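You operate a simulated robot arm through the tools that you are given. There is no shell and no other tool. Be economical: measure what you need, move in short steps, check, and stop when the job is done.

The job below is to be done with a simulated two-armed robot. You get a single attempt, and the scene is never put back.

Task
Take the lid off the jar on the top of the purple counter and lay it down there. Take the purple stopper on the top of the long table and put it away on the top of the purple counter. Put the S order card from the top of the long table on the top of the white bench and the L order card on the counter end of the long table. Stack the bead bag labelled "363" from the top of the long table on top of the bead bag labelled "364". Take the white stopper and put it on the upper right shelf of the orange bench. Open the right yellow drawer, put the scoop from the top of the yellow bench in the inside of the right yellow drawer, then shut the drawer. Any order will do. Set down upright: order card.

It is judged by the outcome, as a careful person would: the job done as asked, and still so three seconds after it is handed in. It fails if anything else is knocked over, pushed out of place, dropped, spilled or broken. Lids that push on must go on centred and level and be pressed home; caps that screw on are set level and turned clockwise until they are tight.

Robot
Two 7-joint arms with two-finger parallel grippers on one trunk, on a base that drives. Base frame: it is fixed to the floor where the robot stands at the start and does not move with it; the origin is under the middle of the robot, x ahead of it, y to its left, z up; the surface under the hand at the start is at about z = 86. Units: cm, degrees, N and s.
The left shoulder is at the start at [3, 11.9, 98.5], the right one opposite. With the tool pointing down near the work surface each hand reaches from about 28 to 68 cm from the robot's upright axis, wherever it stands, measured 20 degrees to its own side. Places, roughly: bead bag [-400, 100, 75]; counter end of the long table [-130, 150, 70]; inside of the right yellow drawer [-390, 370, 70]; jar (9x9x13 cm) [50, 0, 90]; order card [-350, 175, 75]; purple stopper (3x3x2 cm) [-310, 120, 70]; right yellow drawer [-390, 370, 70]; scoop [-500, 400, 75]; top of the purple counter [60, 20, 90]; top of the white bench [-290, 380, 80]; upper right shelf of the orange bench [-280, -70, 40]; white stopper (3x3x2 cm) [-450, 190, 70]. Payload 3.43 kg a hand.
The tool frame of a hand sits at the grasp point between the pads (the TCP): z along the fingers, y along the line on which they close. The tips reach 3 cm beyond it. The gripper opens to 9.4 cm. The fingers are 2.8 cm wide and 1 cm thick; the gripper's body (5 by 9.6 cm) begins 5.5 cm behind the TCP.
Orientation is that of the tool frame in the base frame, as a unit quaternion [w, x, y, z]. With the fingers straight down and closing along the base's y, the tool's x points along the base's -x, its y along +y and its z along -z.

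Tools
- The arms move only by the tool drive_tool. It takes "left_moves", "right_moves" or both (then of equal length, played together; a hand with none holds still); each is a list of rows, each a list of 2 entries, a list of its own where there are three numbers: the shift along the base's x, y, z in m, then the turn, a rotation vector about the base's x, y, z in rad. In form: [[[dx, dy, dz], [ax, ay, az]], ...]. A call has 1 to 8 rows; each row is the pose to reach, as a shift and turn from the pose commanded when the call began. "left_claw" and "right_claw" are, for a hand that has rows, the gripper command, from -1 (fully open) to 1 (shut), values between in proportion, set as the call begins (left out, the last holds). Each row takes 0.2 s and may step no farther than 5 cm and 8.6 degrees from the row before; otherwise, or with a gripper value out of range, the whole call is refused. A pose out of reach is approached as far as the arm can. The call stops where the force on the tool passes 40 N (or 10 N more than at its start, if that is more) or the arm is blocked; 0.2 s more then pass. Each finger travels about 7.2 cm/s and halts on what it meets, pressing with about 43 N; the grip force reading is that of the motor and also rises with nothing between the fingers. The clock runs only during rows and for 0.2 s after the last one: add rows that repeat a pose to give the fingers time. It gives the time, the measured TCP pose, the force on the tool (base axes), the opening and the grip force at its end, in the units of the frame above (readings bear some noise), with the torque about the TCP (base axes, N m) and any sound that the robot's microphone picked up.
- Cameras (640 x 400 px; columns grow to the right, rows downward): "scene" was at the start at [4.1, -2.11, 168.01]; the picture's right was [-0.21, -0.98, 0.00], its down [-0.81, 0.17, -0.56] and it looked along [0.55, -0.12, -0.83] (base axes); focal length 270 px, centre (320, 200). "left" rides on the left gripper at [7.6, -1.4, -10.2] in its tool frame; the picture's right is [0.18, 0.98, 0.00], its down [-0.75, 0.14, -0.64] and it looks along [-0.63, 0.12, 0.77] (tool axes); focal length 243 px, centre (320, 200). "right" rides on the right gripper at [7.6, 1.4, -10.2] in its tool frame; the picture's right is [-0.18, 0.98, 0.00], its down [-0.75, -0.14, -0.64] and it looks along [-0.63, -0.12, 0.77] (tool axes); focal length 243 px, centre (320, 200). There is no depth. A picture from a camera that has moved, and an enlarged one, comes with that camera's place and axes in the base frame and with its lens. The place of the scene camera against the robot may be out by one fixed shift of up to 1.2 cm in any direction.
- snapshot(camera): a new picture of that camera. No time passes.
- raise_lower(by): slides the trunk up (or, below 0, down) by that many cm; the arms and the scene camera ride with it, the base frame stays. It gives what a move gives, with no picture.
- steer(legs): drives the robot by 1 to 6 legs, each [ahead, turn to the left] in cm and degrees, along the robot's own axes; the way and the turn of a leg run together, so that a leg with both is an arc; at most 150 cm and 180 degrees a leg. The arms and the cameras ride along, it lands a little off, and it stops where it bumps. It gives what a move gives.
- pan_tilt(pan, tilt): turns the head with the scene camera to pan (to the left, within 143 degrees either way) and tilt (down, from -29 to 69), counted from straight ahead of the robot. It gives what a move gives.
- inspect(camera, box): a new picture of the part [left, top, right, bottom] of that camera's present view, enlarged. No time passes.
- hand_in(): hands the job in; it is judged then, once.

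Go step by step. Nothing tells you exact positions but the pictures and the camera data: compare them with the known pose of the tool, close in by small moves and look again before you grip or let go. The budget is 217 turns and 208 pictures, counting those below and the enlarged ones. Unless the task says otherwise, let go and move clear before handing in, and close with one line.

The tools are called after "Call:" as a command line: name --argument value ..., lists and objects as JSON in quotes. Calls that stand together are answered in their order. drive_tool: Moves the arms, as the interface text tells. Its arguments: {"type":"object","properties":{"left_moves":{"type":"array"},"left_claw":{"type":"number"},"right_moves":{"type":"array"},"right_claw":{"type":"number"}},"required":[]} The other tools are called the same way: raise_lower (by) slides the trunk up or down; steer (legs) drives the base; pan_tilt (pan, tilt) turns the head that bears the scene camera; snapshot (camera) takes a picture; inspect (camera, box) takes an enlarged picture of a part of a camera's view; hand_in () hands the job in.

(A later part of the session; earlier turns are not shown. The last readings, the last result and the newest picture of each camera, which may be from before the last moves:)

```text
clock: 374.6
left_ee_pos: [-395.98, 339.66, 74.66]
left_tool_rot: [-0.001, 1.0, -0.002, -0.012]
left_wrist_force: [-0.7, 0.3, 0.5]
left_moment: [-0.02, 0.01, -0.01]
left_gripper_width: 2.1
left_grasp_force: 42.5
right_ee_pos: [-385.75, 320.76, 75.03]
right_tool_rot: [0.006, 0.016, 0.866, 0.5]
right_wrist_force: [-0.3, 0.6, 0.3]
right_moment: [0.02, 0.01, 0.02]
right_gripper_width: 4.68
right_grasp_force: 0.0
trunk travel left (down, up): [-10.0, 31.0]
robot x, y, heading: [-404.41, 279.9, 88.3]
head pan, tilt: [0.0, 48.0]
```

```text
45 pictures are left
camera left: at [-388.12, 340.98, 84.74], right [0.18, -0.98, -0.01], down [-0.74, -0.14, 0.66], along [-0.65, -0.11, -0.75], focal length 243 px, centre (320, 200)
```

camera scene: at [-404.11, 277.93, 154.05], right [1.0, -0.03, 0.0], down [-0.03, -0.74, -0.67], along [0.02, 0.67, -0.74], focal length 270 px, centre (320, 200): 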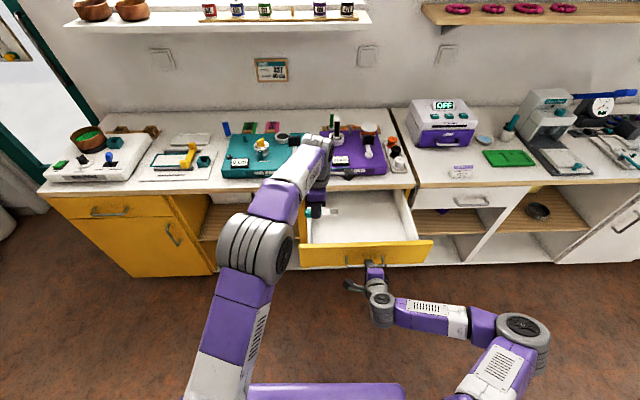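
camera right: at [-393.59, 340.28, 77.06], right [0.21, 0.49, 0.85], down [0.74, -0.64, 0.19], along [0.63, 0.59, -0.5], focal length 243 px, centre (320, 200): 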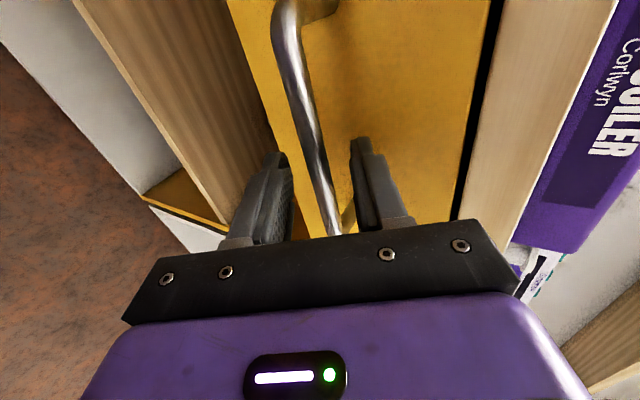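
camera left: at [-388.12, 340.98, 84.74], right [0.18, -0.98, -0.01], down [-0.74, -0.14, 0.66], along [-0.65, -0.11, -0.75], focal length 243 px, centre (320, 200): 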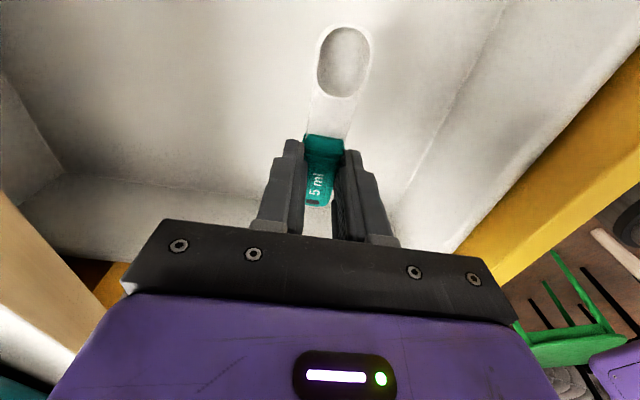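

Inside the drawer, clear of its walls. Further down in small steps to its floor.

Call:
drive_tool --left_moves '[[[0, 0, -0.01], [0, 0, 0]], [[0, 0, -0.02], [0, 0, 0]], [[0, 0, -0.028], [0, 0, 0]]]'

Call:
drive_tool --left_moves '[[[0, 0, -0.005], [0, 0, 0]], [[0, 0, -0.01], [0, 0, 0]], [[0, 0, -0.015], [0, 0, 0]]]'

Call:
snapshot --camera "left"

```text
clock: 375.4
left_ee_pos: [-395.91, 339.55, 71.97]
left_tool_rot: [-0.003, 1.0, -0.002, -0.012]
left_wrist_force: [0.5, 0.2, -0.8]
left_moment: [-0.04, -0.01, 0.0]
left_gripper_width: 2.1
left_grasp_force: 42.8
right_ee_pos: [-385.79, 320.58, 74.95]
right_tool_rot: [0.005, 0.016, 0.865, 0.501]
right_wrist_force: [-0.1, -0.3, -0.8]
right_moment: [0.02, -0.01, -0.01]
right_gripper_width: 4.72
right_grasp_force: 0.1
trunk travel left (down, up): [-10.0, 31.0]
robot x, y, heading: [-404.15, 279.83, 88.1]
head pan, tilt: [0.0, 48.0]
```

```text
clock: 376.2
left_ee_pos: [-395.95, 339.7, 70.44]
left_tool_rot: [-0.003, 1.0, -0.002, -0.012]
left_wrist_force: [-0.5, -0.8, -1.0]
left_moment: [0.02, -0.01, 0.01]
left_gripper_width: 2.1
left_grasp_force: 43.2
right_ee_pos: [-385.82, 320.72, 74.81]
right_tool_rot: [0.006, 0.016, 0.866, 0.499]
right_wrist_force: [0.4, 0.4, -0.5]
right_moment: [0.01, 0.0, 0.03]
right_gripper_width: 4.73
right_grasp_force: 0.2
trunk travel left (down, up): [-10.0, 31.0]
robot x, y, heading: [-404.52, 279.78, 88.2]
head pan, tilt: [0.0, 48.0]
```

```text
44 pictures are left
camera left: at [-388.15, 340.92, 80.53], right [0.18, -0.98, -0.01], down [-0.74, -0.14, 0.66], along [-0.65, -0.11, -0.75], focal length 243 px, centre (320, 200)
```

left: 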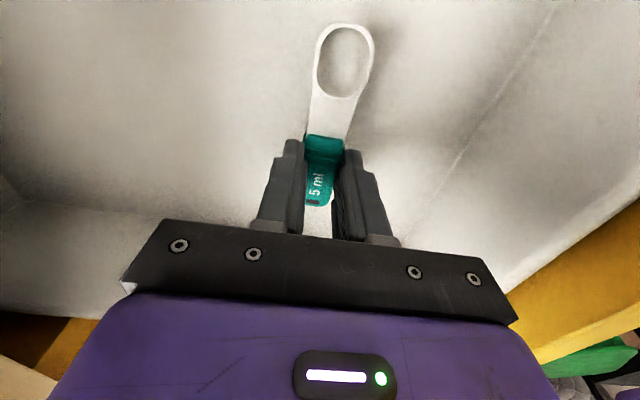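

Call:
drive_tool --left_moves '[[[0, 0, -0.005], [0, 0, 0]], [[0, 0, -0.01], [0, 0, 0]], [[0, 0, -0.015], [0, 0, 0]]]'

```text
clock: 377.0
left_ee_pos: [-395.91, 339.56, 69.27]
left_tool_rot: [-0.006, 1.0, -0.003, -0.011]
left_wrist_force: [-0.8, -0.3, 17.0]
left_moment: [0.01, 0.11, 0.01]
left_gripper_width: 2.1
left_grasp_force: 42.6
right_ee_pos: [-385.7, 320.51, 75.01]
right_tool_rot: [0.005, 0.016, 0.866, 0.5]
right_wrist_force: [0.6, 0.4, -0.1]
right_moment: [0.02, 0.0, 0.02]
right_gripper_width: 4.69
right_grasp_force: 0.1
trunk travel left (down, up): [-10.0, 31.0]
robot x, y, heading: [-404.23, 279.82, 88.1]
head pan, tilt: [0.0, 48.0]
```

Contact with the drawer floor. I open and lift the left hand out.

Call:
drive_tool --left_moves '[[[0, 0, 0.001], [0, 0, 0]], [[0, 0, 0.001], [0, 0, 0]], [[0, 0, 0.04], [0, 0, 0]], [[0, 0, 0.085], [0, 0, 0]], [[0, 0, 0.13], [0, 0, 0]], [[-0.02, 0, 0.17], [0, 0, 0]], [[-0.04, -0.03, 0.2], [0, 0, 0]], [[-0.06, -0.07, 0.2], [0, 0, 0]]]' --left_claw 0.2

Call:
drive_tool --left_moves '[[[-0.03, -0.03, 0.0], [0, 0, 0]], [[-0.06, -0.06, 0.0], [0, 0, -0.14]], [[-0.09, -0.09, 0.0], [0, 0, -0.28]], [[-0.12, -0.12, 0.0], [0, 0, -0.42]]]' --left_claw -1

Call:
snapshot --camera "scene"

```text
clock: 378.8
left_ee_pos: [-398.98, 339.71, 90.26]
left_tool_rot: [-0.002, 1.0, -0.002, -0.012]
left_wrist_force: [-0.2, -0.9, 0.4]
left_moment: [0.02, -0.02, 0.06]
left_gripper_width: 3.75
left_grasp_force: 0.0
left hand out of reach, approached as far as the arm can: row 6, 7, 8
right_ee_pos: [-385.7, 320.74, 74.9]
right_tool_rot: [0.005, 0.016, 0.866, 0.499]
right_wrist_force: [-0.1, 0.3, 0.5]
right_moment: [0.0, -0.02, 0.0]
right_gripper_width: 4.71
right_grasp_force: 0.1
trunk travel left (down, up): [-10.0, 31.0]
robot x, y, heading: [-404.13, 279.91, 87.9]
head pan, tilt: [0.0, 48.0]
```

```text
clock: 379.8
left_ee_pos: [-411.09, 327.46, 90.61]
left_tool_rot: [-0.008, 0.977, -0.211, -0.011]
left_wrist_force: [-0.7, 0.0, 0.7]
left_moment: [0.0, 0.01, -0.02]
left_gripper_width: 9.39
left_grasp_force: 0.0
left hand out of reach, approached as far as the arm can: row 1
right_ee_pos: [-385.84, 320.69, 74.95]
right_tool_rot: [0.005, 0.017, 0.866, 0.5]
right_wrist_force: [-0.1, -0.2, 0.2]
right_moment: [0.02, -0.02, 0.0]
right_gripper_width: 4.68
right_grasp_force: 0.1
trunk travel left (down, up): [-10.0, 31.0]
robot x, y, heading: [-404.24, 279.86, 88.1]
head pan, tilt: [0.0, 48.0]
```

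```text
43 pictures are left
camera scene: at [-404.07, 283.8, 154.05], right [1.0, -0.03, 0.0], down [-0.03, -0.74, -0.67], along [0.02, 0.67, -0.74], focal length 270 px, centre (320, 200)
```

scene: 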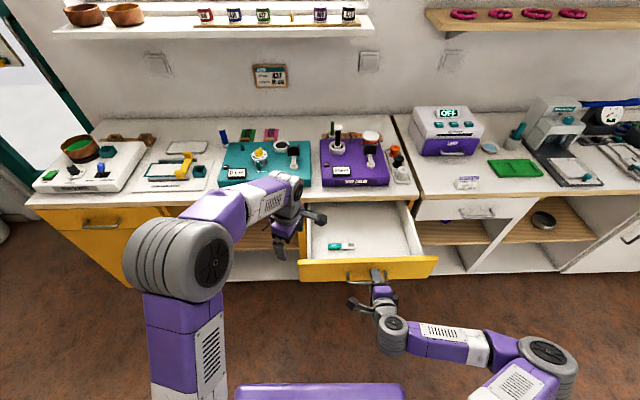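

The scoop lies in the drawer. I clear the left hand, close the right fist above the bar, and push the front shut.

Call:
drive_tool --left_moves '[[[-0.03, -0.02, 0.01], [0, 0, 0]], [[-0.06, -0.04, 0.03], [0, 0, 0]], [[-0.09, -0.06, 0.05], [0, 0, 0]], [[-0.12, -0.08, 0.07], [0, 0, 0]]]' --right_moves '[[[0, 0, 0], [0, 0, 0]], [[0, 0, 0], [0, 0, 0]], [[0, 0, 0], [0, 0, 0]], [[-0.01, 0, -0.007], [0, 0, 0]]]' --right_claw 1

Call:
snapshot --camera "right"

```text
clock: 380.8
left_ee_pos: [-423.14, 319.76, 97.54]
left_tool_rot: [-0.005, 0.978, -0.21, -0.011]
left_wrist_force: [-0.3, 0.7, 0.3]
left_moment: [-0.02, -0.01, 0.0]
left_gripper_width: 9.37
left_grasp_force: 0.1
right_ee_pos: [-386.81, 320.65, 74.24]
right_tool_rot: [0.006, 0.016, 0.866, 0.501]
right_wrist_force: [-0.3, 0.1, 0.2]
right_moment: [0.0, -0.01, 0.0]
right_gripper_width: 0.0
right_grasp_force: 32.5
trunk travel left (down, up): [-10.0, 31.0]
robot x, y, heading: [-404.12, 279.61, 88.0]
head pan, tilt: [0.0, 48.0]
```

```text
42 pictures are left
camera right: at [-394.59, 312.87, 80.71], right [0.21, 0.48, 0.85], down [0.73, -0.65, 0.19], along [0.65, 0.58, -0.49], focal length 243 px, centre (320, 200)
```

right: 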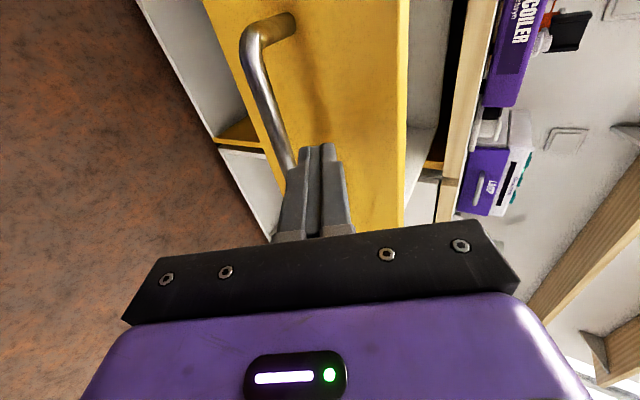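

Call:
steer --legs '[[14, 0]]'

Call:
drive_tool --right_moves '[[[0, 0.03, 0], [0, 0, 0]], [[0, 0.06, 0], [0, 0, 0]], [[0, 0.09, 0], [0, 0, 0]], [[0, 0.11, 0], [0, 0, 0]], [[0, 0.13, 0], [0, 0, 0]]]'

Call:
inspect --camera "scene" --box '[240, 160, 460, 320]'

```text
clock: 382.1
left_ee_pos: [-422.65, 333.75, 97.51]
left_tool_rot: [-0.004, 0.978, -0.21, -0.012]
left_wrist_force: [-0.6, 0.2, 0.1]
left_moment: [-0.05, -0.01, -0.01]
left_gripper_width: 9.37
left_grasp_force: 0.0
right_ee_pos: [-386.33, 334.96, 74.38]
right_tool_rot: [0.005, 0.016, 0.866, 0.499]
right_wrist_force: [0.5, -0.5, -0.1]
right_moment: [0.0, -0.03, 0.0]
right_gripper_width: 0.05
right_grasp_force: 32.9
trunk travel left (down, up): [-10.0, 31.0]
robot x, y, heading: [-403.45, 293.33, 88.1]
head pan, tilt: [0.0, 48.0]
```

```text
clock: 383.3
left_ee_pos: [-422.68, 333.71, 97.43]
left_tool_rot: [-0.004, 0.978, -0.21, -0.011]
left_wrist_force: [0.5, -0.3, 0.5]
left_moment: [-0.01, 0.0, -0.02]
left_gripper_width: 9.38
left_grasp_force: 0.1
right_ee_pos: [-386.38, 347.85, 74.3]
right_tool_rot: [0.005, 0.016, 0.866, 0.5]
right_wrist_force: [0.3, -1.0, 0.1]
right_moment: [0.0, -0.05, 0.0]
right_gripper_width: 0.02
right_grasp_force: 32.6
trunk travel left (down, up): [-10.0, 31.0]
robot x, y, heading: [-403.89, 293.8, 88.0]
head pan, tilt: [0.0, 48.0]
```

```text
2.50 times, centred on (350, 240) of scene
camera zoom: at [-403.46, 298.0, 154.05], right [1.0, -0.03, 0.0], down [-0.03, -0.74, -0.67], along [0.02, 0.67, -0.74], focal length 674 px, centre (245, 100)
```

zoom: 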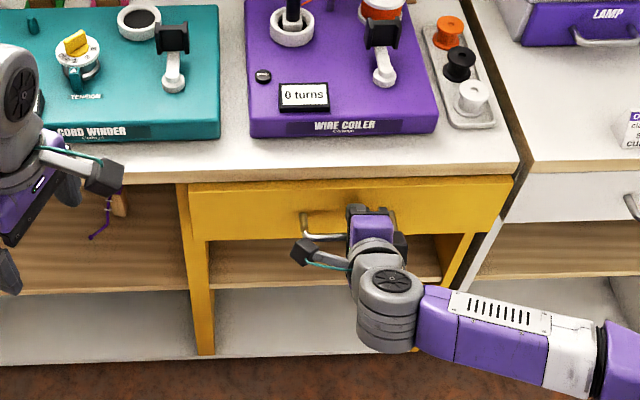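

Almost shut; I push until it stops.

Call:
drive_tool --right_moves '[[[0, 0.01, 0], [0, 0, 0]], [[0, 0.02, 0], [0, 0, 0]], [[0, 0.03, 0], [0, 0, 0]], [[0, 0.04, 0], [0, 0, 0]]]'

Call:
inspect --camera "scene" --box '[290, 190, 450, 290]'

```text
clock: 384.1
left_ee_pos: [-422.5, 333.31, 97.62]
left_tool_rot: [-0.006, 0.977, -0.212, -0.012]
left_wrist_force: [-0.1, -0.6, 0.2]
left_moment: [0.0, -0.01, 0.02]
left_gripper_width: 9.38
left_grasp_force: 0.0
right_ee_pos: [-386.36, 350.01, 74.27]
right_tool_rot: [0.005, 0.017, 0.868, 0.497]
right_wrist_force: [3.9, -24.8, 13.6]
right_moment: [0.24, 0.13, 0.17]
right_gripper_width: 0.0
right_grasp_force: 32.9
trunk travel left (down, up): [-10.0, 31.0]
robot x, y, heading: [-403.83, 293.56, 87.6]
head pan, tilt: [0.0, 48.0]
stopped in row 4 (right hand): the force on the tool passed its limit at 50 N (the readings are from after the stop); the commanded pose is now the measured one
```

```text
4.00 times, centred on (370, 240) of scene
camera zoom: at [-403.41, 297.47, 154.09], right [1.0, -0.04, 0.0], down [-0.03, -0.74, -0.67], along [0.02, 0.67, -0.74], focal length 1079 px, centre (120, 40)
```

zoom: 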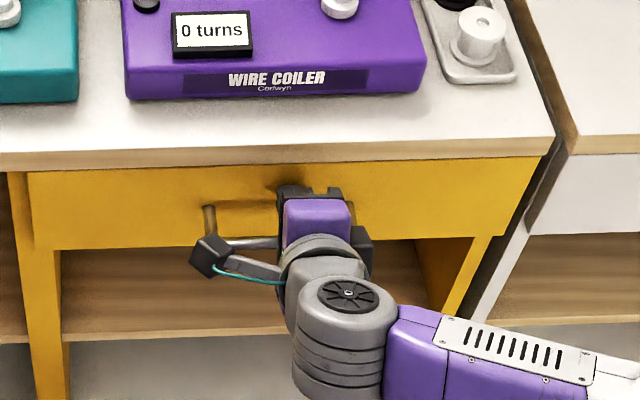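

The drawer is shut. I back off and turn the right hand back to pointing down.

Call:
steer --legs '[[-18, 0]]'

Call:
drive_tool --right_moves '[[[0, -0.01, 0.03], [-0.0627, -0.0627, 0.1086]], [[0, -0.02, 0.06], [-0.1254, -0.1254, 0.2172]], [[0, -0.03, 0.09], [-0.1881, -0.1881, 0.3258]], [[0, -0.03, 0.12], [-0.2508, -0.2508, 0.4344]], [[0.01, -0.03, 0.15], [-0.3135, -0.3135, 0.543]], [[0.02, -0.03, 0.18], [-0.3762, -0.3762, 0.6516]], [[0.03, -0.03, 0.2], [-0.4389, -0.4389, 0.7602]]]'

Call:
drive_tool --right_moves '[[[0, -0.01, 0.02], [-0.0627, -0.0627, 0.1086]], [[0, -0.02, 0.04], [-0.1254, -0.1254, 0.2172]], [[0, -0.03, 0.06], [-0.1881, -0.1881, 0.3258]], [[0, -0.03, 0.07], [-0.2508, -0.2508, 0.4344]], [[0, -0.03, 0.07], [-0.3135, -0.3135, 0.543]], [[0, -0.03, 0.07], [-0.3762, -0.3762, 0.6516]]]' --right_claw -1

Call:
snapshot --camera "scene"

```text
clock: 385.6
left_ee_pos: [-423.01, 315.75, 97.57]
left_tool_rot: [-0.005, 0.977, -0.213, -0.012]
left_wrist_force: [-0.4, 0.0, 0.1]
left_moment: [0.05, 0.03, -0.03]
left_gripper_width: 9.41
left_grasp_force: 0.1
right_ee_pos: [-386.65, 332.34, 74.1]
right_tool_rot: [0.005, 0.019, 0.868, 0.496]
right_wrist_force: [0.0, 0.0, -0.7]
right_moment: [-0.04, 0.02, 0.03]
right_gripper_width: 0.0
right_grasp_force: 33.0
trunk travel left (down, up): [-10.0, 31.0]
robot x, y, heading: [-404.53, 275.77, 87.8]
head pan, tilt: [0.0, 48.0]
```

```text
clock: 387.2
left_ee_pos: [-423.11, 315.99, 97.49]
left_tool_rot: [-0.006, 0.977, -0.212, -0.012]
left_wrist_force: [-0.1, 0.5, -0.2]
left_moment: [-0.01, 0.01, -0.01]
left_gripper_width: 9.4
left_grasp_force: 0.1
right_ee_pos: [-383.62, 329.45, 93.93]
right_tool_rot: [0.01, -0.407, 0.876, 0.26]
right_wrist_force: [0.1, -0.2, -0.5]
right_moment: [0.0, 0.0, -0.01]
right_gripper_width: 0.01
right_grasp_force: 33.0
trunk travel left (down, up): [-10.0, 31.0]
robot x, y, heading: [-404.86, 276.11, 87.7]
head pan, tilt: [0.0, 48.0]
```

```text
clock: 388.6
left_ee_pos: [-423.11, 315.83, 97.55]
left_tool_rot: [-0.005, 0.977, -0.213, -0.012]
left_wrist_force: [-0.2, -0.2, 0.5]
left_moment: [-0.01, 0.02, 0.0]
left_gripper_width: 9.4
left_grasp_force: 0.2
right_ee_pos: [-379.07, 320.25, 99.18]
right_tool_rot: [0.014, -0.698, 0.716, 0.006]
right_wrist_force: [0.0, -0.9, -0.3]
right_moment: [-0.03, 0.01, 0.01]
right_gripper_width: 9.41
right_grasp_force: 0.1
right hand out of reach, approached as far as the arm can: row 2, 3, 4, 5, 6
trunk travel left (down, up): [-10.0, 31.0]
robot x, y, heading: [-404.34, 275.61, 87.8]
head pan, tilt: [0.0, 48.0]
```

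```text
39 pictures are left
camera scene: at [-404.16, 280.01, 154.06], right [1.0, -0.04, 0.0], down [-0.03, -0.74, -0.67], along [0.03, 0.67, -0.74], focal length 270 px, centre (320, 200)
```

scene: 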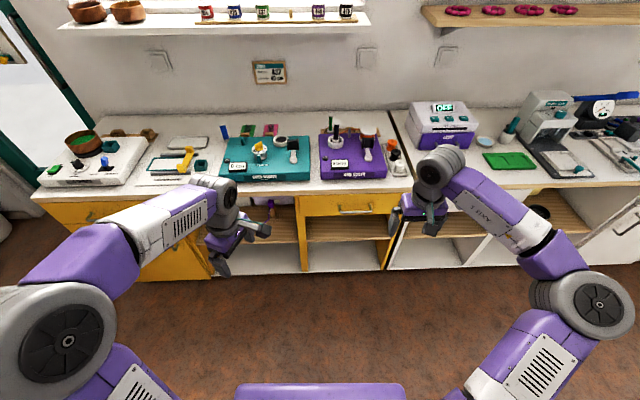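

All shut. Now the white stopper at ≈[-449, 191]: I drive to the table there and face it.

Call:
steer --legs '[[0, 90], [30, 0], [0, 90], [30, 0]]'

Call:
pan_tilt --pan -10 --tilt 50

Call:
snapshot --camera "scene"

```text
clock: 400.0
left_ee_pos: [-416.48, 206.88, 97.43]
left_tool_rot: [0.011, 0.212, 0.977, -0.005]
left_wrist_force: [-0.2, 0.5, 0.4]
left_moment: [0.02, 0.0, 0.01]
left_gripper_width: 9.4
left_grasp_force: 0.0
right_ee_pos: [-460.74, 202.24, 99.17]
right_tool_rot: [0.007, 0.715, 0.699, -0.014]
right_wrist_force: [-0.4, -0.2, -0.6]
right_moment: [0.02, 0.01, 0.02]
right_gripper_width: 9.4
right_grasp_force: 0.1
trunk travel left (down, up): [-10.0, 31.0]
robot x, y, heading: [-435.62, 246.98, -91.9]
head pan, tilt: [0.0, 48.0]
```

```text
clock: 400.7
left_ee_pos: [-416.56, 207.03, 97.63]
left_tool_rot: [0.011, 0.211, 0.977, -0.005]
left_wrist_force: [0.4, -0.1, -0.1]
left_moment: [-0.03, 0.02, 0.01]
left_gripper_width: 9.42
left_grasp_force: 0.2
right_ee_pos: [-460.63, 202.39, 99.19]
right_tool_rot: [0.007, 0.715, 0.699, -0.015]
right_wrist_force: [-0.6, 0.6, 0.2]
right_moment: [0.0, -0.01, -0.02]
right_gripper_width: 9.4
right_grasp_force: 0.1
trunk travel left (down, up): [-10.0, 31.0]
robot x, y, heading: [-435.88, 247.17, -92.1]
head pan, tilt: [-10.0, 50.0]
```

```text
38 pictures are left
camera scene: at [-436.81, 241.84, 153.79], right [-0.98, 0.21, 0.0], down [0.16, 0.75, -0.64], along [-0.13, -0.63, -0.77], focal length 270 px, centre (320, 200)
```

scene: 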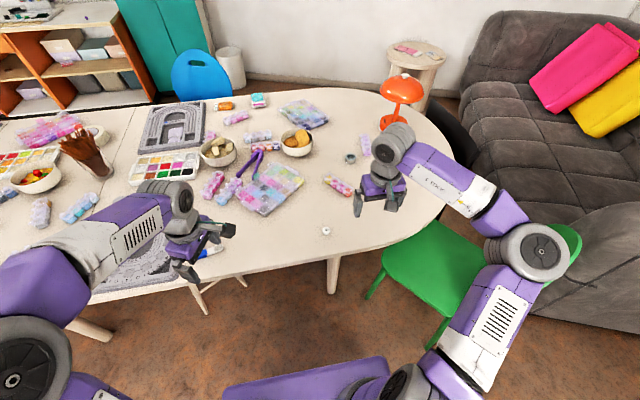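

The stopper is at [-449.8, 191]. I pitch the right hand 50 degrees forward (so the stopper can later be set upright on the low shelf) and approach.

Call:
drive_tool --right_moves '[[[0.02, 0.01, -0.01], [-0.1455, 0.005, 0]], [[0.04, 0.01, -0.02], [-0.291, 0.01, 0]], [[0.06, 0.01, -0.04], [-0.4365, 0.015, 0]], [[0.08, 0.01, -0.06], [-0.582, 0.02, 0]], [[0.1, 0.01, -0.08], [-0.7275, 0.025, 0]], [[0.108, 0.0, -0.1], [-0.873, 0.03, 0]], [[0.108, -0.02, -0.12], [-0.873, 0.03, 0]]]' --right_claw -0.1

Call:
snapshot --camera "right"

```text
clock: 402.3
left_ee_pos: [-416.59, 206.89, 97.51]
left_tool_rot: [0.011, 0.212, 0.977, -0.004]
left_wrist_force: [0.9, 0.6, -0.9]
left_moment: [0.02, 0.0, 0.01]
left_gripper_width: 9.38
left_grasp_force: 0.1
right_ee_pos: [-449.85, 200.42, 87.03]
right_tool_rot: [0.299, 0.645, 0.628, -0.318]
right_wrist_force: [0.3, -0.1, 0.7]
right_moment: [0.0, 0.01, -0.02]
right_gripper_width: 5.18
right_grasp_force: 0.0
trunk travel left (down, up): [-10.0, 31.0]
robot x, y, heading: [-435.67, 247.08, -91.8]
head pan, tilt: [-10.0, 50.0]
```

```text
37 pictures are left
camera right: at [-447.95, 213.03, 87.39], right [0.98, -0.15, 0.13], down [-0.12, 0.04, 0.99], along [-0.15, -0.99, 0.02], focal length 243 px, centre (320, 200)
```

right: 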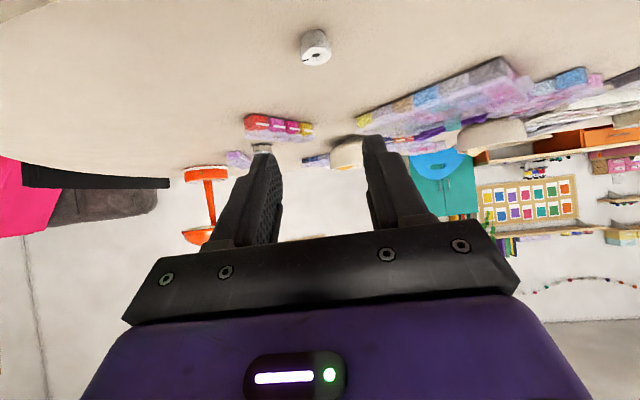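

Call:
drive_tool --right_moves '[[[0, -0.02, -0.03], [0, 0, 0]], [[0, -0.045, -0.065], [0, 0, 0]], [[0, -0.071, -0.09], [0, 0, 0]], [[0, -0.071, -0.095], [0, 0, 0]]]'

Call:
snapshot --camera "right"

```text
clock: 403.3
left_ee_pos: [-416.59, 206.95, 97.64]
left_tool_rot: [0.011, 0.212, 0.977, -0.005]
left_wrist_force: [-0.1, -0.5, -0.5]
left_moment: [-0.02, -0.01, 0.02]
left_gripper_width: 9.39
left_grasp_force: 0.0
right_ee_pos: [-449.86, 193.19, 77.58]
right_tool_rot: [0.299, 0.644, 0.628, -0.318]
right_wrist_force: [0.4, -0.1, -0.3]
right_moment: [0.03, 0.0, 0.01]
right_gripper_width: 5.14
right_grasp_force: 0.1
trunk travel left (down, up): [-10.0, 31.0]
robot x, y, heading: [-435.63, 246.9, -91.9]
head pan, tilt: [-10.0, 50.0]
```

```text
36 pictures are left
camera right: at [-447.98, 205.89, 77.83], right [0.98, -0.15, 0.13], down [-0.12, 0.04, 0.99], along [-0.15, -0.99, 0.02], focal length 243 px, centre (320, 200)
```

right: 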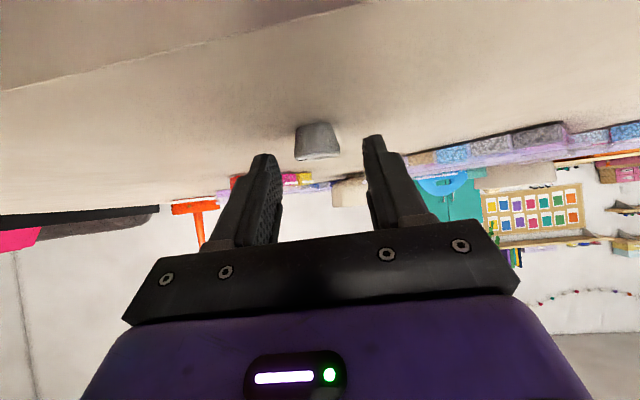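

The stopper is slightly nearer than the tips; I shift 1.2 cm back, a touch lower, and close with a limited squeeze.

Call:
drive_tool --right_moves '[[[0, 0.012, -0.002], [0, 0, 0]], [[0, 0.012, -0.002], [0, 0, 0]]]'

Call:
drive_tool --right_moves '[[[0, 0, 0], [0, 0, 0]], [[0, 0, 0], [0, 0, 0]], [[0, 0, 0], [0, 0, 0]]]' --right_claw 1

Call:
inspect --camera "right" --box '[250, 90, 400, 220]'

```text
clock: 403.9
left_ee_pos: [-416.64, 207.08, 97.6]
left_tool_rot: [0.011, 0.211, 0.977, -0.005]
left_wrist_force: [-0.6, 0.3, -0.5]
left_moment: [-0.02, 0.0, -0.04]
left_gripper_width: 9.4
left_grasp_force: 0.1
right_ee_pos: [-449.88, 194.54, 77.19]
right_tool_rot: [0.298, 0.645, 0.627, -0.319]
right_wrist_force: [-0.1, 0.0, -0.2]
right_moment: [0.06, 0.0, 0.01]
right_gripper_width: 5.19
right_grasp_force: 0.0
trunk travel left (down, up): [-10.0, 31.0]
robot x, y, heading: [-435.73, 246.83, -91.8]
head pan, tilt: [-10.0, 50.0]
```

```text
clock: 404.7
left_ee_pos: [-416.57, 206.98, 97.45]
left_tool_rot: [0.012, 0.211, 0.977, -0.005]
left_wrist_force: [-0.1, -0.3, 0.4]
left_moment: [0.02, 0.0, -0.02]
left_gripper_width: 9.39
left_grasp_force: 0.0
right_ee_pos: [-449.77, 194.48, 77.25]
right_tool_rot: [0.299, 0.645, 0.627, -0.319]
right_wrist_force: [0.1, 0.2, -0.2]
right_moment: [0.0, -0.04, 0.01]
right_gripper_width: 1.8
right_grasp_force: 43.2
trunk travel left (down, up): [-10.0, 31.0]
robot x, y, heading: [-435.7, 246.83, -92.1]
head pan, tilt: [-10.0, 50.0]
```

```text
3.08 times, centred on (325, 155) of right
camera zoom: at [-447.95, 207.17, 77.68], right [0.98, -0.15, 0.13], down [-0.12, 0.04, 0.99], along [-0.15, -0.99, 0.02], focal length 746 px, centre (305, 338)
```

zoom: 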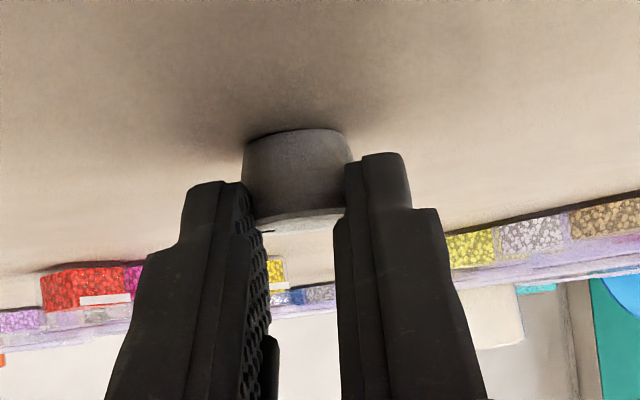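

The pads caught only the near side. I reopen, go 0.7 cm further in, and close again.

Call:
drive_tool --right_moves '[[[0, 0, 0], [0, 0, 0]], [[0, 0, 0], [0, 0, 0]], [[0, -0.007, 0.0], [0, 0, 0]], [[0, -0.007, 0.0], [0, 0, 0]]]' --right_claw 0.2

Call:
drive_tool --right_moves '[[[0, 0, 0], [0, 0, 0]], [[0, 0, 0], [0, 0, 0]], [[0, 0, 0], [0, 0, 0]]]' --right_claw 1

Call:
inspect --camera "right" --box '[250, 90, 400, 220]'

```text
clock: 405.7
left_ee_pos: [-416.64, 207.03, 97.59]
left_tool_rot: [0.012, 0.212, 0.977, -0.005]
left_wrist_force: [0.3, -0.5, 0.4]
left_moment: [-0.04, 0.01, 0.01]
left_gripper_width: 9.43
left_grasp_force: 0.1
right_ee_pos: [-449.88, 193.71, 77.41]
right_tool_rot: [0.298, 0.644, 0.628, -0.318]
right_wrist_force: [-0.4, 0.4, 0.3]
right_moment: [-0.01, -0.01, -0.02]
right_gripper_width: 3.77
right_grasp_force: 0.1
trunk travel left (down, up): [-10.0, 31.0]
robot x, y, heading: [-435.65, 246.72, -91.8]
head pan, tilt: [-10.0, 50.0]
```

```text
clock: 406.5
left_ee_pos: [-416.56, 206.97, 97.47]
left_tool_rot: [0.011, 0.212, 0.977, -0.005]
left_wrist_force: [0.6, 0.6, -0.1]
left_moment: [0.04, -0.02, 0.02]
left_gripper_width: 9.39
left_grasp_force: 0.1
right_ee_pos: [-449.94, 193.75, 77.39]
right_tool_rot: [0.3, 0.644, 0.628, -0.319]
right_wrist_force: [-0.3, -0.8, -0.1]
right_moment: [0.0, 0.01, -0.03]
right_gripper_width: 2.45
right_grasp_force: 43.2
trunk travel left (down, up): [-10.0, 31.0]
robot x, y, heading: [-435.49, 246.87, -92.1]
head pan, tilt: [-10.0, 50.0]
```

```text
3.08 times, centred on (325, 155) of right
camera zoom: at [-447.96, 206.44, 77.74], right [0.98, -0.15, 0.13], down [-0.12, 0.04, 0.99], along [-0.15, -0.99, 0.02], focal length 746 px, centre (305, 338)
```

zoom: 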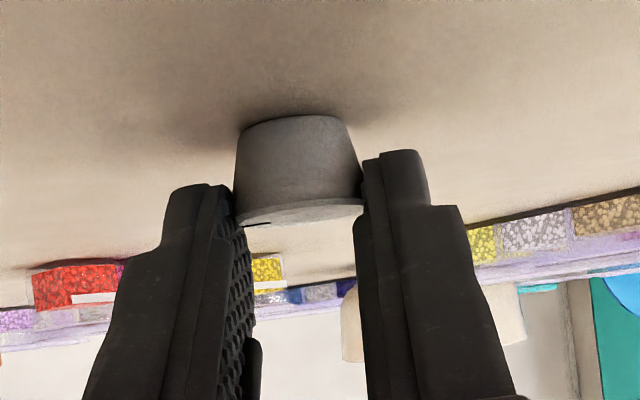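

Well gripped at 2.45 cm. I reduce the squeeze to stop creeping and lift.

Call:
drive_tool --right_moves '[[[0, 0, 0.0], [0, 0, 0]], [[0, 0, 0.03], [0, 0, 0]], [[0, 0, 0.07], [0, 0, 0]], [[0, 0.02, 0.11], [0, 0, 0]], [[0, 0.04, 0.14], [0, 0, 0]]]' --right_claw 0.55

Call:
inspect --camera "right" --box '[250, 90, 400, 220]'

```text
clock: 407.7
left_ee_pos: [-416.61, 206.99, 97.42]
left_tool_rot: [0.011, 0.212, 0.977, -0.006]
left_wrist_force: [0.5, 0.2, 0.0]
left_moment: [-0.02, -0.02, 0.01]
left_gripper_width: 9.4
left_grasp_force: 0.0
right_ee_pos: [-449.93, 197.75, 91.43]
right_tool_rot: [0.298, 0.645, 0.628, -0.318]
right_wrist_force: [0.3, -0.6, -0.2]
right_moment: [0.0, -0.01, -0.05]
right_gripper_width: 2.46
right_grasp_force: 43.1
trunk travel left (down, up): [-10.0, 31.0]
robot x, y, heading: [-435.21, 247.16, -92.0]
head pan, tilt: [-10.0, 50.0]
```

```text
3.08 times, centred on (325, 155) of right
camera zoom: at [-447.97, 210.45, 91.77], right [0.98, -0.15, 0.13], down [-0.12, 0.04, 0.99], along [-0.15, -0.99, 0.02], focal length 746 px, centre (305, 338)
```

zoom: 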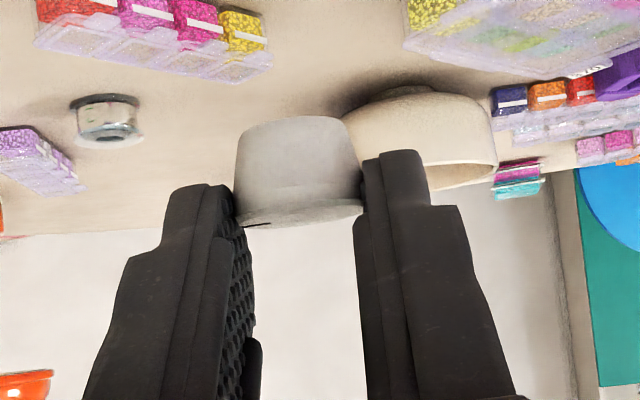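

Stopper held. I tuck the right hand back a bit and drive to the L card.

Call:
drive_tool --right_moves '[[[0, 0.03, 0.03], [0, 0, 0]], [[0, 0.06, 0.06], [0, 0, 0]], [[0.0, 0.09, 0.08], [0, 0, 0]]]'

Call:
steer --legs '[[-25, 0], [0, 90], [97, 0], [0, -90], [42, 0]]'

Call:
snapshot --camera "left"

Call:
pan_tilt --pan 5 --tilt 50

Call:
snapshot --camera "scene"

```text
clock: 408.5
left_ee_pos: [-416.48, 207.05, 97.62]
left_tool_rot: [0.012, 0.21, 0.978, -0.006]
left_wrist_force: [-0.2, 0.2, 0.4]
left_moment: [0.03, -0.01, -0.02]
left_gripper_width: 9.38
left_grasp_force: 0.1
right_ee_pos: [-449.77, 206.93, 99.54]
right_tool_rot: [0.298, 0.645, 0.627, -0.319]
right_wrist_force: [0.6, 0.1, -0.6]
right_moment: [0.03, 0.03, -0.01]
right_gripper_width: 2.44
right_grasp_force: 42.8
trunk travel left (down, up): [-10.0, 31.0]
robot x, y, heading: [-435.43, 247.16, -92.0]
head pan, tilt: [-10.0, 50.0]
```

```text
clock: 424.6
left_ee_pos: [-321.01, 185.51, 97.48]
left_tool_rot: [0.012, 0.21, 0.978, -0.004]
left_wrist_force: [0.0, -0.3, -0.7]
left_moment: [0.04, 0.02, -0.01]
left_gripper_width: 9.41
left_grasp_force: 0.1
right_ee_pos: [-354.37, 185.18, 99.6]
right_tool_rot: [0.299, 0.644, 0.629, -0.317]
right_wrist_force: [0.1, 0.3, -0.5]
right_moment: [0.03, 0.01, -0.04]
right_gripper_width: 2.42
right_grasp_force: 43.1
trunk travel left (down, up): [-10.0, 31.0]
robot x, y, heading: [-340.01, 225.52, -92.1]
head pan, tilt: [-10.0, 50.0]
```

```text
32 pictures are left
camera left: at [-328.74, 187.39, 107.58], right [0.24, 0.97, -0.01], down [0.73, -0.17, 0.66], along [0.64, -0.16, -0.75], focal length 243 px, centre (320, 200)
```

left: 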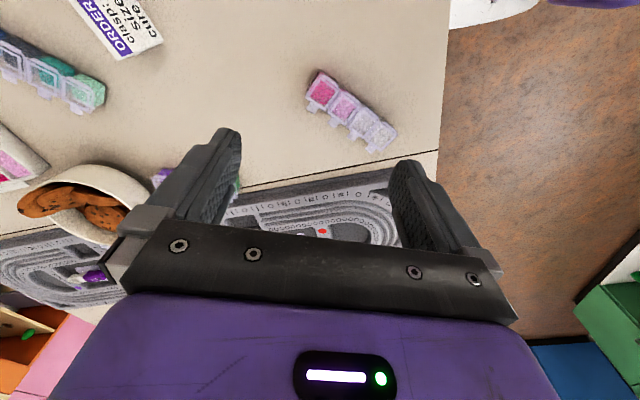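

```text
clock: 425.4
left_ee_pos: [-320.89, 185.47, 97.49]
left_tool_rot: [0.011, 0.211, 0.977, -0.005]
left_wrist_force: [0.4, -0.5, 0.6]
left_moment: [0.0, -0.01, 0.01]
left_gripper_width: 9.4
left_grasp_force: 0.0
right_ee_pos: [-354.28, 185.19, 99.7]
right_tool_rot: [0.298, 0.644, 0.628, -0.318]
right_wrist_force: [-0.4, -0.3, 0.3]
right_moment: [0.0, -0.01, 0.01]
right_gripper_width: 2.45
right_grasp_force: 42.9
trunk travel left (down, up): [-10.0, 31.0]
robot x, y, heading: [-340.06, 225.77, -91.7]
head pan, tilt: [5.0, 50.0]
```

```text
31 pictures are left
camera scene: at [-339.21, 220.22, 153.78], right [-1.0, -0.05, 0.0], down [-0.04, 0.77, -0.64], along [0.03, -0.64, -0.77], focal length 270 px, centre (320, 200)
```

scene: 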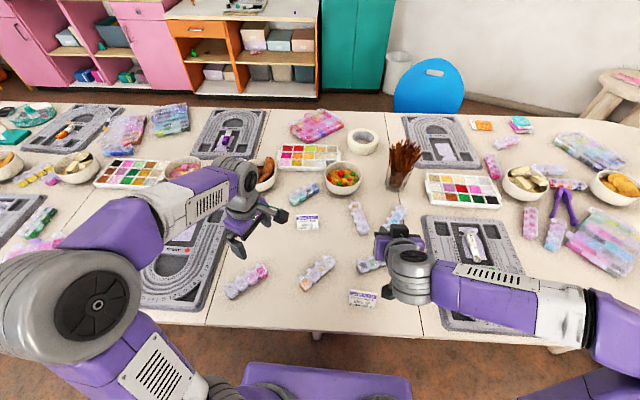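

The L card is at [-331.5, 165.4]. I bring the left hand over it, turned to close along its width.

Call:
drive_tool --left_moves '[[[-0.01, -0.02, 0], [0, 0, -0.139]], [[-0.025, -0.045, 0], [0, 0, -0.278]], [[-0.04, -0.07, 0], [0, 0, -0.417]], [[-0.055, -0.1, 0], [0, 0, -0.556]], [[-0.07, -0.13, -0.02], [0, 0, -0.695]], [[-0.085, -0.16, -0.04], [0, 0, -0.834]], [[-0.1, -0.185, -0.06], [0, 0, -0.973]], [[-0.106, -0.2, -0.09], [0, 0, -1.11]]]' --left_claw -1

Call:
snapshot --camera "left"

```text
clock: 427.2
left_ee_pos: [-331.57, 165.34, 88.63]
left_tool_rot: [0.007, 0.694, 0.72, -0.01]
left_wrist_force: [0.1, -0.5, 1.1]
left_moment: [-0.02, 0.01, 0.01]
left_gripper_width: 9.41
left_grasp_force: 0.0
right_ee_pos: [-354.28, 185.17, 99.61]
right_tool_rot: [0.299, 0.643, 0.629, -0.317]
right_wrist_force: [-0.1, -0.8, -0.1]
right_moment: [0.02, 0.03, 0.01]
right_gripper_width: 2.43
right_grasp_force: 43.2
trunk travel left (down, up): [-10.0, 31.0]
robot x, y, heading: [-340.13, 225.76, -91.7]
head pan, tilt: [5.0, 50.0]
```

```text
30 pictures are left
camera left: at [-333.35, 173.14, 98.61], right [0.98, 0.22, -0.01], down [0.17, -0.73, 0.66], along [0.14, -0.65, -0.75], focal length 243 px, centre (320, 200)
```

left: 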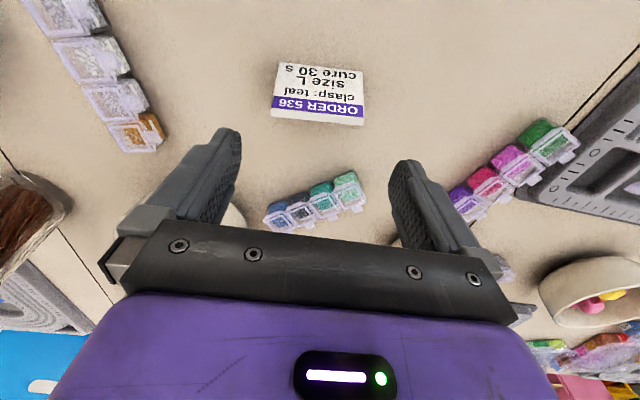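

Call:
drive_tool --left_moves '[[[-0.003, 0.002, -0.04], [0, 0, 0]], [[-0.003, 0.002, -0.08], [0, 0, 0]], [[-0.003, 0.002, -0.108], [0, 0, 0]], [[-0.003, 0.002, -0.108], [0, 0, 0]]]'

Call:
snapshot --camera "left"

```text
clock: 428.2
left_ee_pos: [-331.94, 165.73, 77.96]
left_tool_rot: [0.006, 0.694, 0.72, -0.01]
left_wrist_force: [-0.2, 0.4, 0.0]
left_moment: [0.0, 0.01, -0.01]
left_gripper_width: 9.39
left_grasp_force: 0.1
right_ee_pos: [-354.43, 185.22, 99.69]
right_tool_rot: [0.298, 0.644, 0.628, -0.319]
right_wrist_force: [0.1, 0.2, -0.3]
right_moment: [-0.01, 0.01, 0.02]
right_gripper_width: 2.41
right_grasp_force: 42.6
trunk travel left (down, up): [-10.0, 31.0]
robot x, y, heading: [-339.91, 225.75, -91.7]
head pan, tilt: [5.0, 50.0]
```

```text
29 pictures are left
camera left: at [-333.67, 173.38, 87.98], right [0.98, 0.22, -0.01], down [0.17, -0.73, 0.66], along [0.14, -0.65, -0.75], focal length 243 px, centre (320, 200)
```

left: 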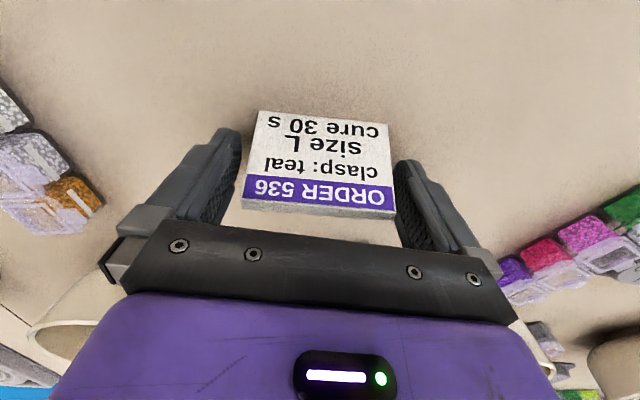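

The card sits between the fingers. Close and lift straight up.

Call:
drive_tool --left_moves '[[[0, 0, 0], [0, 0, 0]], [[0, 0, 0], [0, 0, 0]], [[0, 0, 0], [0, 0, 0]]]' --left_claw 1

Call:
drive_tool --left_moves '[[[0, 0, 0.04], [0, 0, 0]], [[0, 0, 0.09], [0, 0, 0]], [[0, 0, 0.14], [0, 0, 0]], [[0, 0.03, 0.17], [0, 0, 0]], [[0, 0.06, 0.2], [0, 0, 0]], [[0.01, 0.1, 0.22], [0, 0, 0]], [[0.02, 0.14, 0.22], [0, 0, 0]], [[0.03, 0.18, 0.22], [0, 0, 0]]]'

```text
clock: 429.0
left_ee_pos: [-331.98, 165.62, 77.86]
left_tool_rot: [0.008, 0.694, 0.72, -0.01]
left_wrist_force: [0.1, -0.1, 0.3]
left_moment: [0.01, -0.01, 0.0]
left_gripper_width: 7.64
left_grasp_force: 43.1
right_ee_pos: [-354.29, 185.24, 99.55]
right_tool_rot: [0.299, 0.644, 0.628, -0.318]
right_wrist_force: [0.0, -0.3, -0.3]
right_moment: [-0.02, -0.02, 0.0]
right_gripper_width: 2.43
right_grasp_force: 43.0
trunk travel left (down, up): [-10.0, 31.0]
robot x, y, heading: [-339.99, 225.64, -91.9]
head pan, tilt: [5.0, 50.0]
```

```text
clock: 430.8
left_ee_pos: [-328.96, 183.59, 99.72]
left_tool_rot: [0.007, 0.695, 0.719, -0.011]
left_wrist_force: [-0.2, 0.4, -0.4]
left_moment: [-0.01, 0.01, 0.03]
left_gripper_width: 7.64
left_grasp_force: 42.8
right_ee_pos: [-354.26, 185.38, 99.68]
right_tool_rot: [0.299, 0.643, 0.629, -0.318]
right_wrist_force: [0.5, -0.3, -0.7]
right_moment: [-0.01, -0.02, 0.02]
right_gripper_width: 2.4
right_grasp_force: 43.1
trunk travel left (down, up): [-10.0, 31.0]
robot x, y, heading: [-340.04, 225.59, -92.0]
head pan, tilt: [5.0, 50.0]
```

The L card is held. I drive along the aisle to the counter end of the table.

Call:
steer --legs '[[-42, 0], [0, 90], [110, 0], [100, 0], [0, -90], [34, 0]]'

Call:
snapshot --camera "scene"

```text
clock: 452.9
left_ee_pos: [-117.13, 184.67, 99.71]
left_tool_rot: [0.008, 0.691, 0.723, -0.01]
left_wrist_force: [0.1, -0.4, -0.5]
left_moment: [-0.01, -0.02, -0.03]
left_gripper_width: 7.56
left_grasp_force: 43.5
right_ee_pos: [-142.48, 186.23, 99.55]
right_tool_rot: [0.299, 0.642, 0.631, -0.317]
right_wrist_force: [0.0, 0.4, 0.3]
right_moment: [-0.04, 0.0, 0.01]
right_gripper_width: 2.33
right_grasp_force: 43.6
trunk travel left (down, up): [-10.0, 31.0]
robot x, y, heading: [-128.51, 226.94, -91.5]
head pan, tilt: [5.0, 50.0]
```

```text
28 pictures are left
camera scene: at [-127.68, 221.32, 153.78], right [-1.0, -0.06, 0.0], down [-0.05, 0.77, -0.64], along [0.04, -0.64, -0.77], focal length 270 px, centre (320, 200)
```

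scene: 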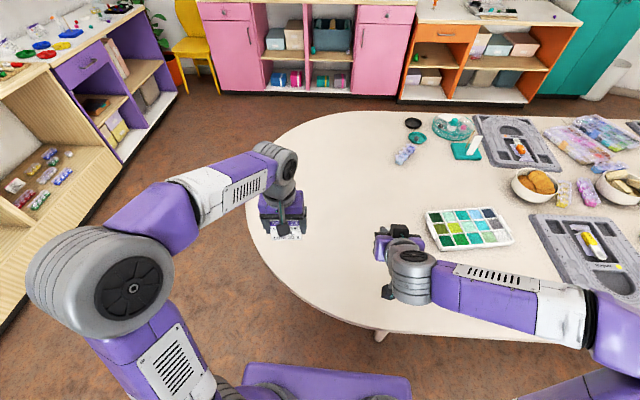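

The table end is free there. I set the card at about [-122, 163].

Call:
drive_tool --left_moves '[[[-0.01, -0.04, 0], [0, 0, 0]], [[-0.02, -0.08, -0.01], [0, 0, 0]], [[-0.03, -0.12, -0.03], [0, 0, 0]], [[-0.04, -0.16, -0.05], [0, 0, 0]], [[-0.05, -0.19, -0.08], [0, 0, 0]], [[-0.05, -0.215, -0.12], [0, 0, 0]], [[-0.05, -0.215, -0.165], [0, 0, 0]], [[-0.05, -0.215, -0.205], [0, 0, 0]]]'

Call:
drive_tool --left_moves '[[[0, 0, -0.005], [0, 0, 0]], [[0, 0, -0.01], [0, 0, 0]]]'

```text
clock: 454.7
left_ee_pos: [-121.85, 163.09, 78.97]
left_tool_rot: [0.008, 0.691, 0.723, -0.011]
left_wrist_force: [-0.3, 0.7, -0.1]
left_moment: [0.01, 0.01, 0.02]
left_gripper_width: 7.58
left_grasp_force: 43.0
right_ee_pos: [-142.49, 186.3, 99.57]
right_tool_rot: [0.299, 0.642, 0.631, -0.317]
right_wrist_force: [0.4, -0.6, 0.6]
right_moment: [0.04, 0.03, -0.02]
right_gripper_width: 2.26
right_grasp_force: 42.7
trunk travel left (down, up): [-10.0, 31.0]
robot x, y, heading: [-128.45, 226.51, -91.5]
head pan, tilt: [5.0, 50.0]
```

```text
clock: 455.3
left_ee_pos: [-122.01, 163.24, 78.15]
left_tool_rot: [0.007, 0.691, 0.723, -0.011]
left_wrist_force: [-0.3, 0.4, -1.0]
left_moment: [0.01, 0.0, 0.01]
left_gripper_width: 7.55
left_grasp_force: 43.0
right_ee_pos: [-142.54, 186.26, 99.53]
right_tool_rot: [0.299, 0.643, 0.63, -0.318]
right_wrist_force: [-0.2, 0.6, -0.5]
right_moment: [-0.02, -0.02, 0.0]
right_gripper_width: 2.22
right_grasp_force: 43.3
trunk travel left (down, up): [-10.0, 31.0]
robot x, y, heading: [-128.13, 226.77, -91.5]
head pan, tilt: [5.0, 50.0]
```

Call:
drive_tool --left_moves '[[[0, 0, -0.003], [0, 0, 0]], [[0, 0, -0.006], [0, 0, 0]]]'

Call:
snapshot --camera "right"

```text
clock: 455.9
left_ee_pos: [-121.99, 163.29, 77.9]
left_tool_rot: [0.009, 0.691, 0.723, -0.012]
left_wrist_force: [0.5, -0.5, 14.9]
left_moment: [0.29, -0.59, 0.0]
left_gripper_width: 7.58
left_grasp_force: 42.5
right_ee_pos: [-142.61, 186.49, 99.7]
right_tool_rot: [0.3, 0.642, 0.631, -0.317]
right_wrist_force: [-0.3, -0.3, -0.4]
right_moment: [-0.02, -0.01, 0.02]
right_gripper_width: 2.25
right_grasp_force: 43.4
trunk travel left (down, up): [-10.0, 31.0]
robot x, y, heading: [-128.29, 226.74, -91.5]
head pan, tilt: [5.0, 50.0]
```

```text
27 pictures are left
camera right: at [-140.73, 199.14, 100.01], right [0.98, -0.14, 0.13], down [-0.12, 0.04, 0.99], along [-0.14, -0.99, 0.02], focal length 243 px, centre (320, 200)
```

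right: 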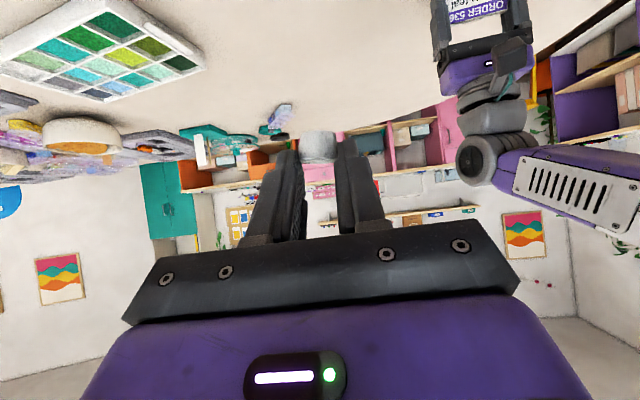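

The card stands. I release it and lift the left hand; then I will set the creeping stopper down here to re-grip it.

Call:
drive_tool --left_moves '[[[0, 0, 0.002], [0, 0, 0]], [[0, 0, 0.002], [0, 0, 0]], [[0, 0, 0.04], [0, 0, 0]], [[0, 0, 0.085], [0, 0, 0]], [[0, 0, 0.13], [0, 0, 0]], [[0.02, 0.03, 0.16], [0, 0, 0]], [[0.04, 0.06, 0.19], [0, 0, 0]], [[0.06, 0.09, 0.22], [0, 0, 0]]]' --left_claw -1

Call:
drive_tool --right_moves '[[[0, -0.02, -0.04], [0, 0, 0]], [[0, -0.03, -0.085], [0, 0, 0]], [[0, -0.03, -0.13], [0, 0, 0]], [[0, -0.03, -0.17], [0, 0, 0]], [[0, -0.03, -0.2], [0, 0, 0]]]'

Call:
inspect --camera "right" --box '[230, 80, 410, 230]'

Call:
snapshot --camera "scene"

```text
clock: 457.7
left_ee_pos: [-116.16, 172.55, 99.72]
left_tool_rot: [0.007, 0.69, 0.723, -0.011]
left_wrist_force: [0.7, -0.5, 0.2]
left_moment: [0.01, 0.02, -0.04]
left_gripper_width: 9.4
left_grasp_force: 0.0
right_ee_pos: [-142.5, 186.36, 99.67]
right_tool_rot: [0.3, 0.642, 0.63, -0.319]
right_wrist_force: [0.3, -0.4, 0.3]
right_moment: [-0.02, -0.01, -0.01]
right_gripper_width: 2.24
right_grasp_force: 43.5
trunk travel left (down, up): [-10.0, 31.0]
robot x, y, heading: [-128.09, 226.72, -91.4]
head pan, tilt: [5.0, 50.0]
```

```text
clock: 458.9
left_ee_pos: [-116.2, 172.37, 99.58]
left_tool_rot: [0.006, 0.691, 0.723, -0.01]
left_wrist_force: [-0.2, 0.1, -0.4]
left_moment: [0.02, -0.03, -0.02]
left_gripper_width: 9.43
left_grasp_force: 0.0
right_ee_pos: [-142.46, 183.2, 79.77]
right_tool_rot: [0.3, 0.641, 0.631, -0.317]
right_wrist_force: [-0.2, -0.5, 0.5]
right_moment: [-0.01, -0.03, 0.01]
right_gripper_width: 2.33
right_grasp_force: 1.7
trunk travel left (down, up): [-10.0, 31.0]
robot x, y, heading: [-128.42, 226.97, -91.3]
head pan, tilt: [5.0, 50.0]
```

```text
2.67 times, centred on (320, 155) of right
camera zoom: at [-140.67, 195.9, 80.11], right [0.98, -0.14, 0.13], down [-0.12, 0.04, 0.99], along [-0.14, -0.99, 0.02], focal length 647 px, centre (320, 320)
```

zoom: 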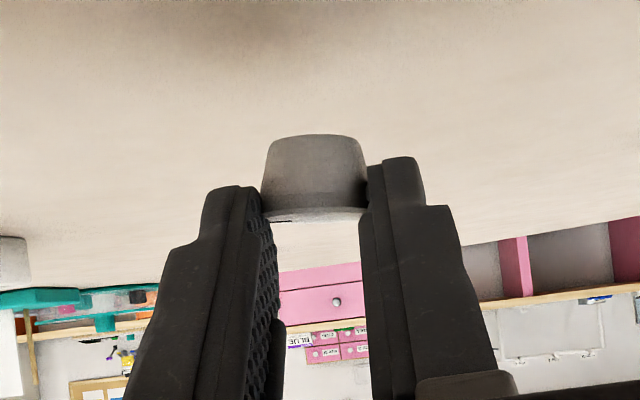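

```text
25 pictures are left
camera scene: at [-127.69, 221.39, 153.78], right [-1.0, -0.06, 0.0], down [-0.05, 0.76, -0.64], along [0.04, -0.64, -0.77], focal length 270 px, centre (320, 200)
```

scene: 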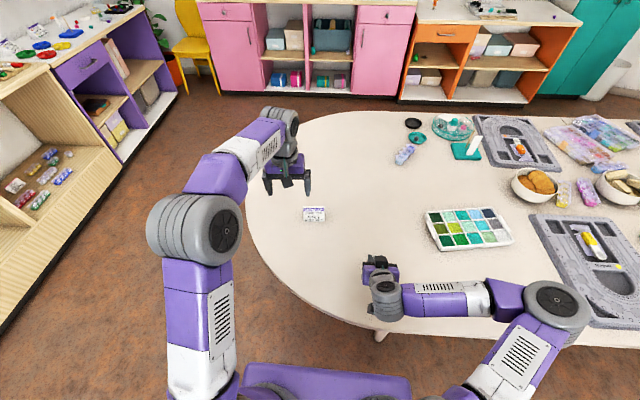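

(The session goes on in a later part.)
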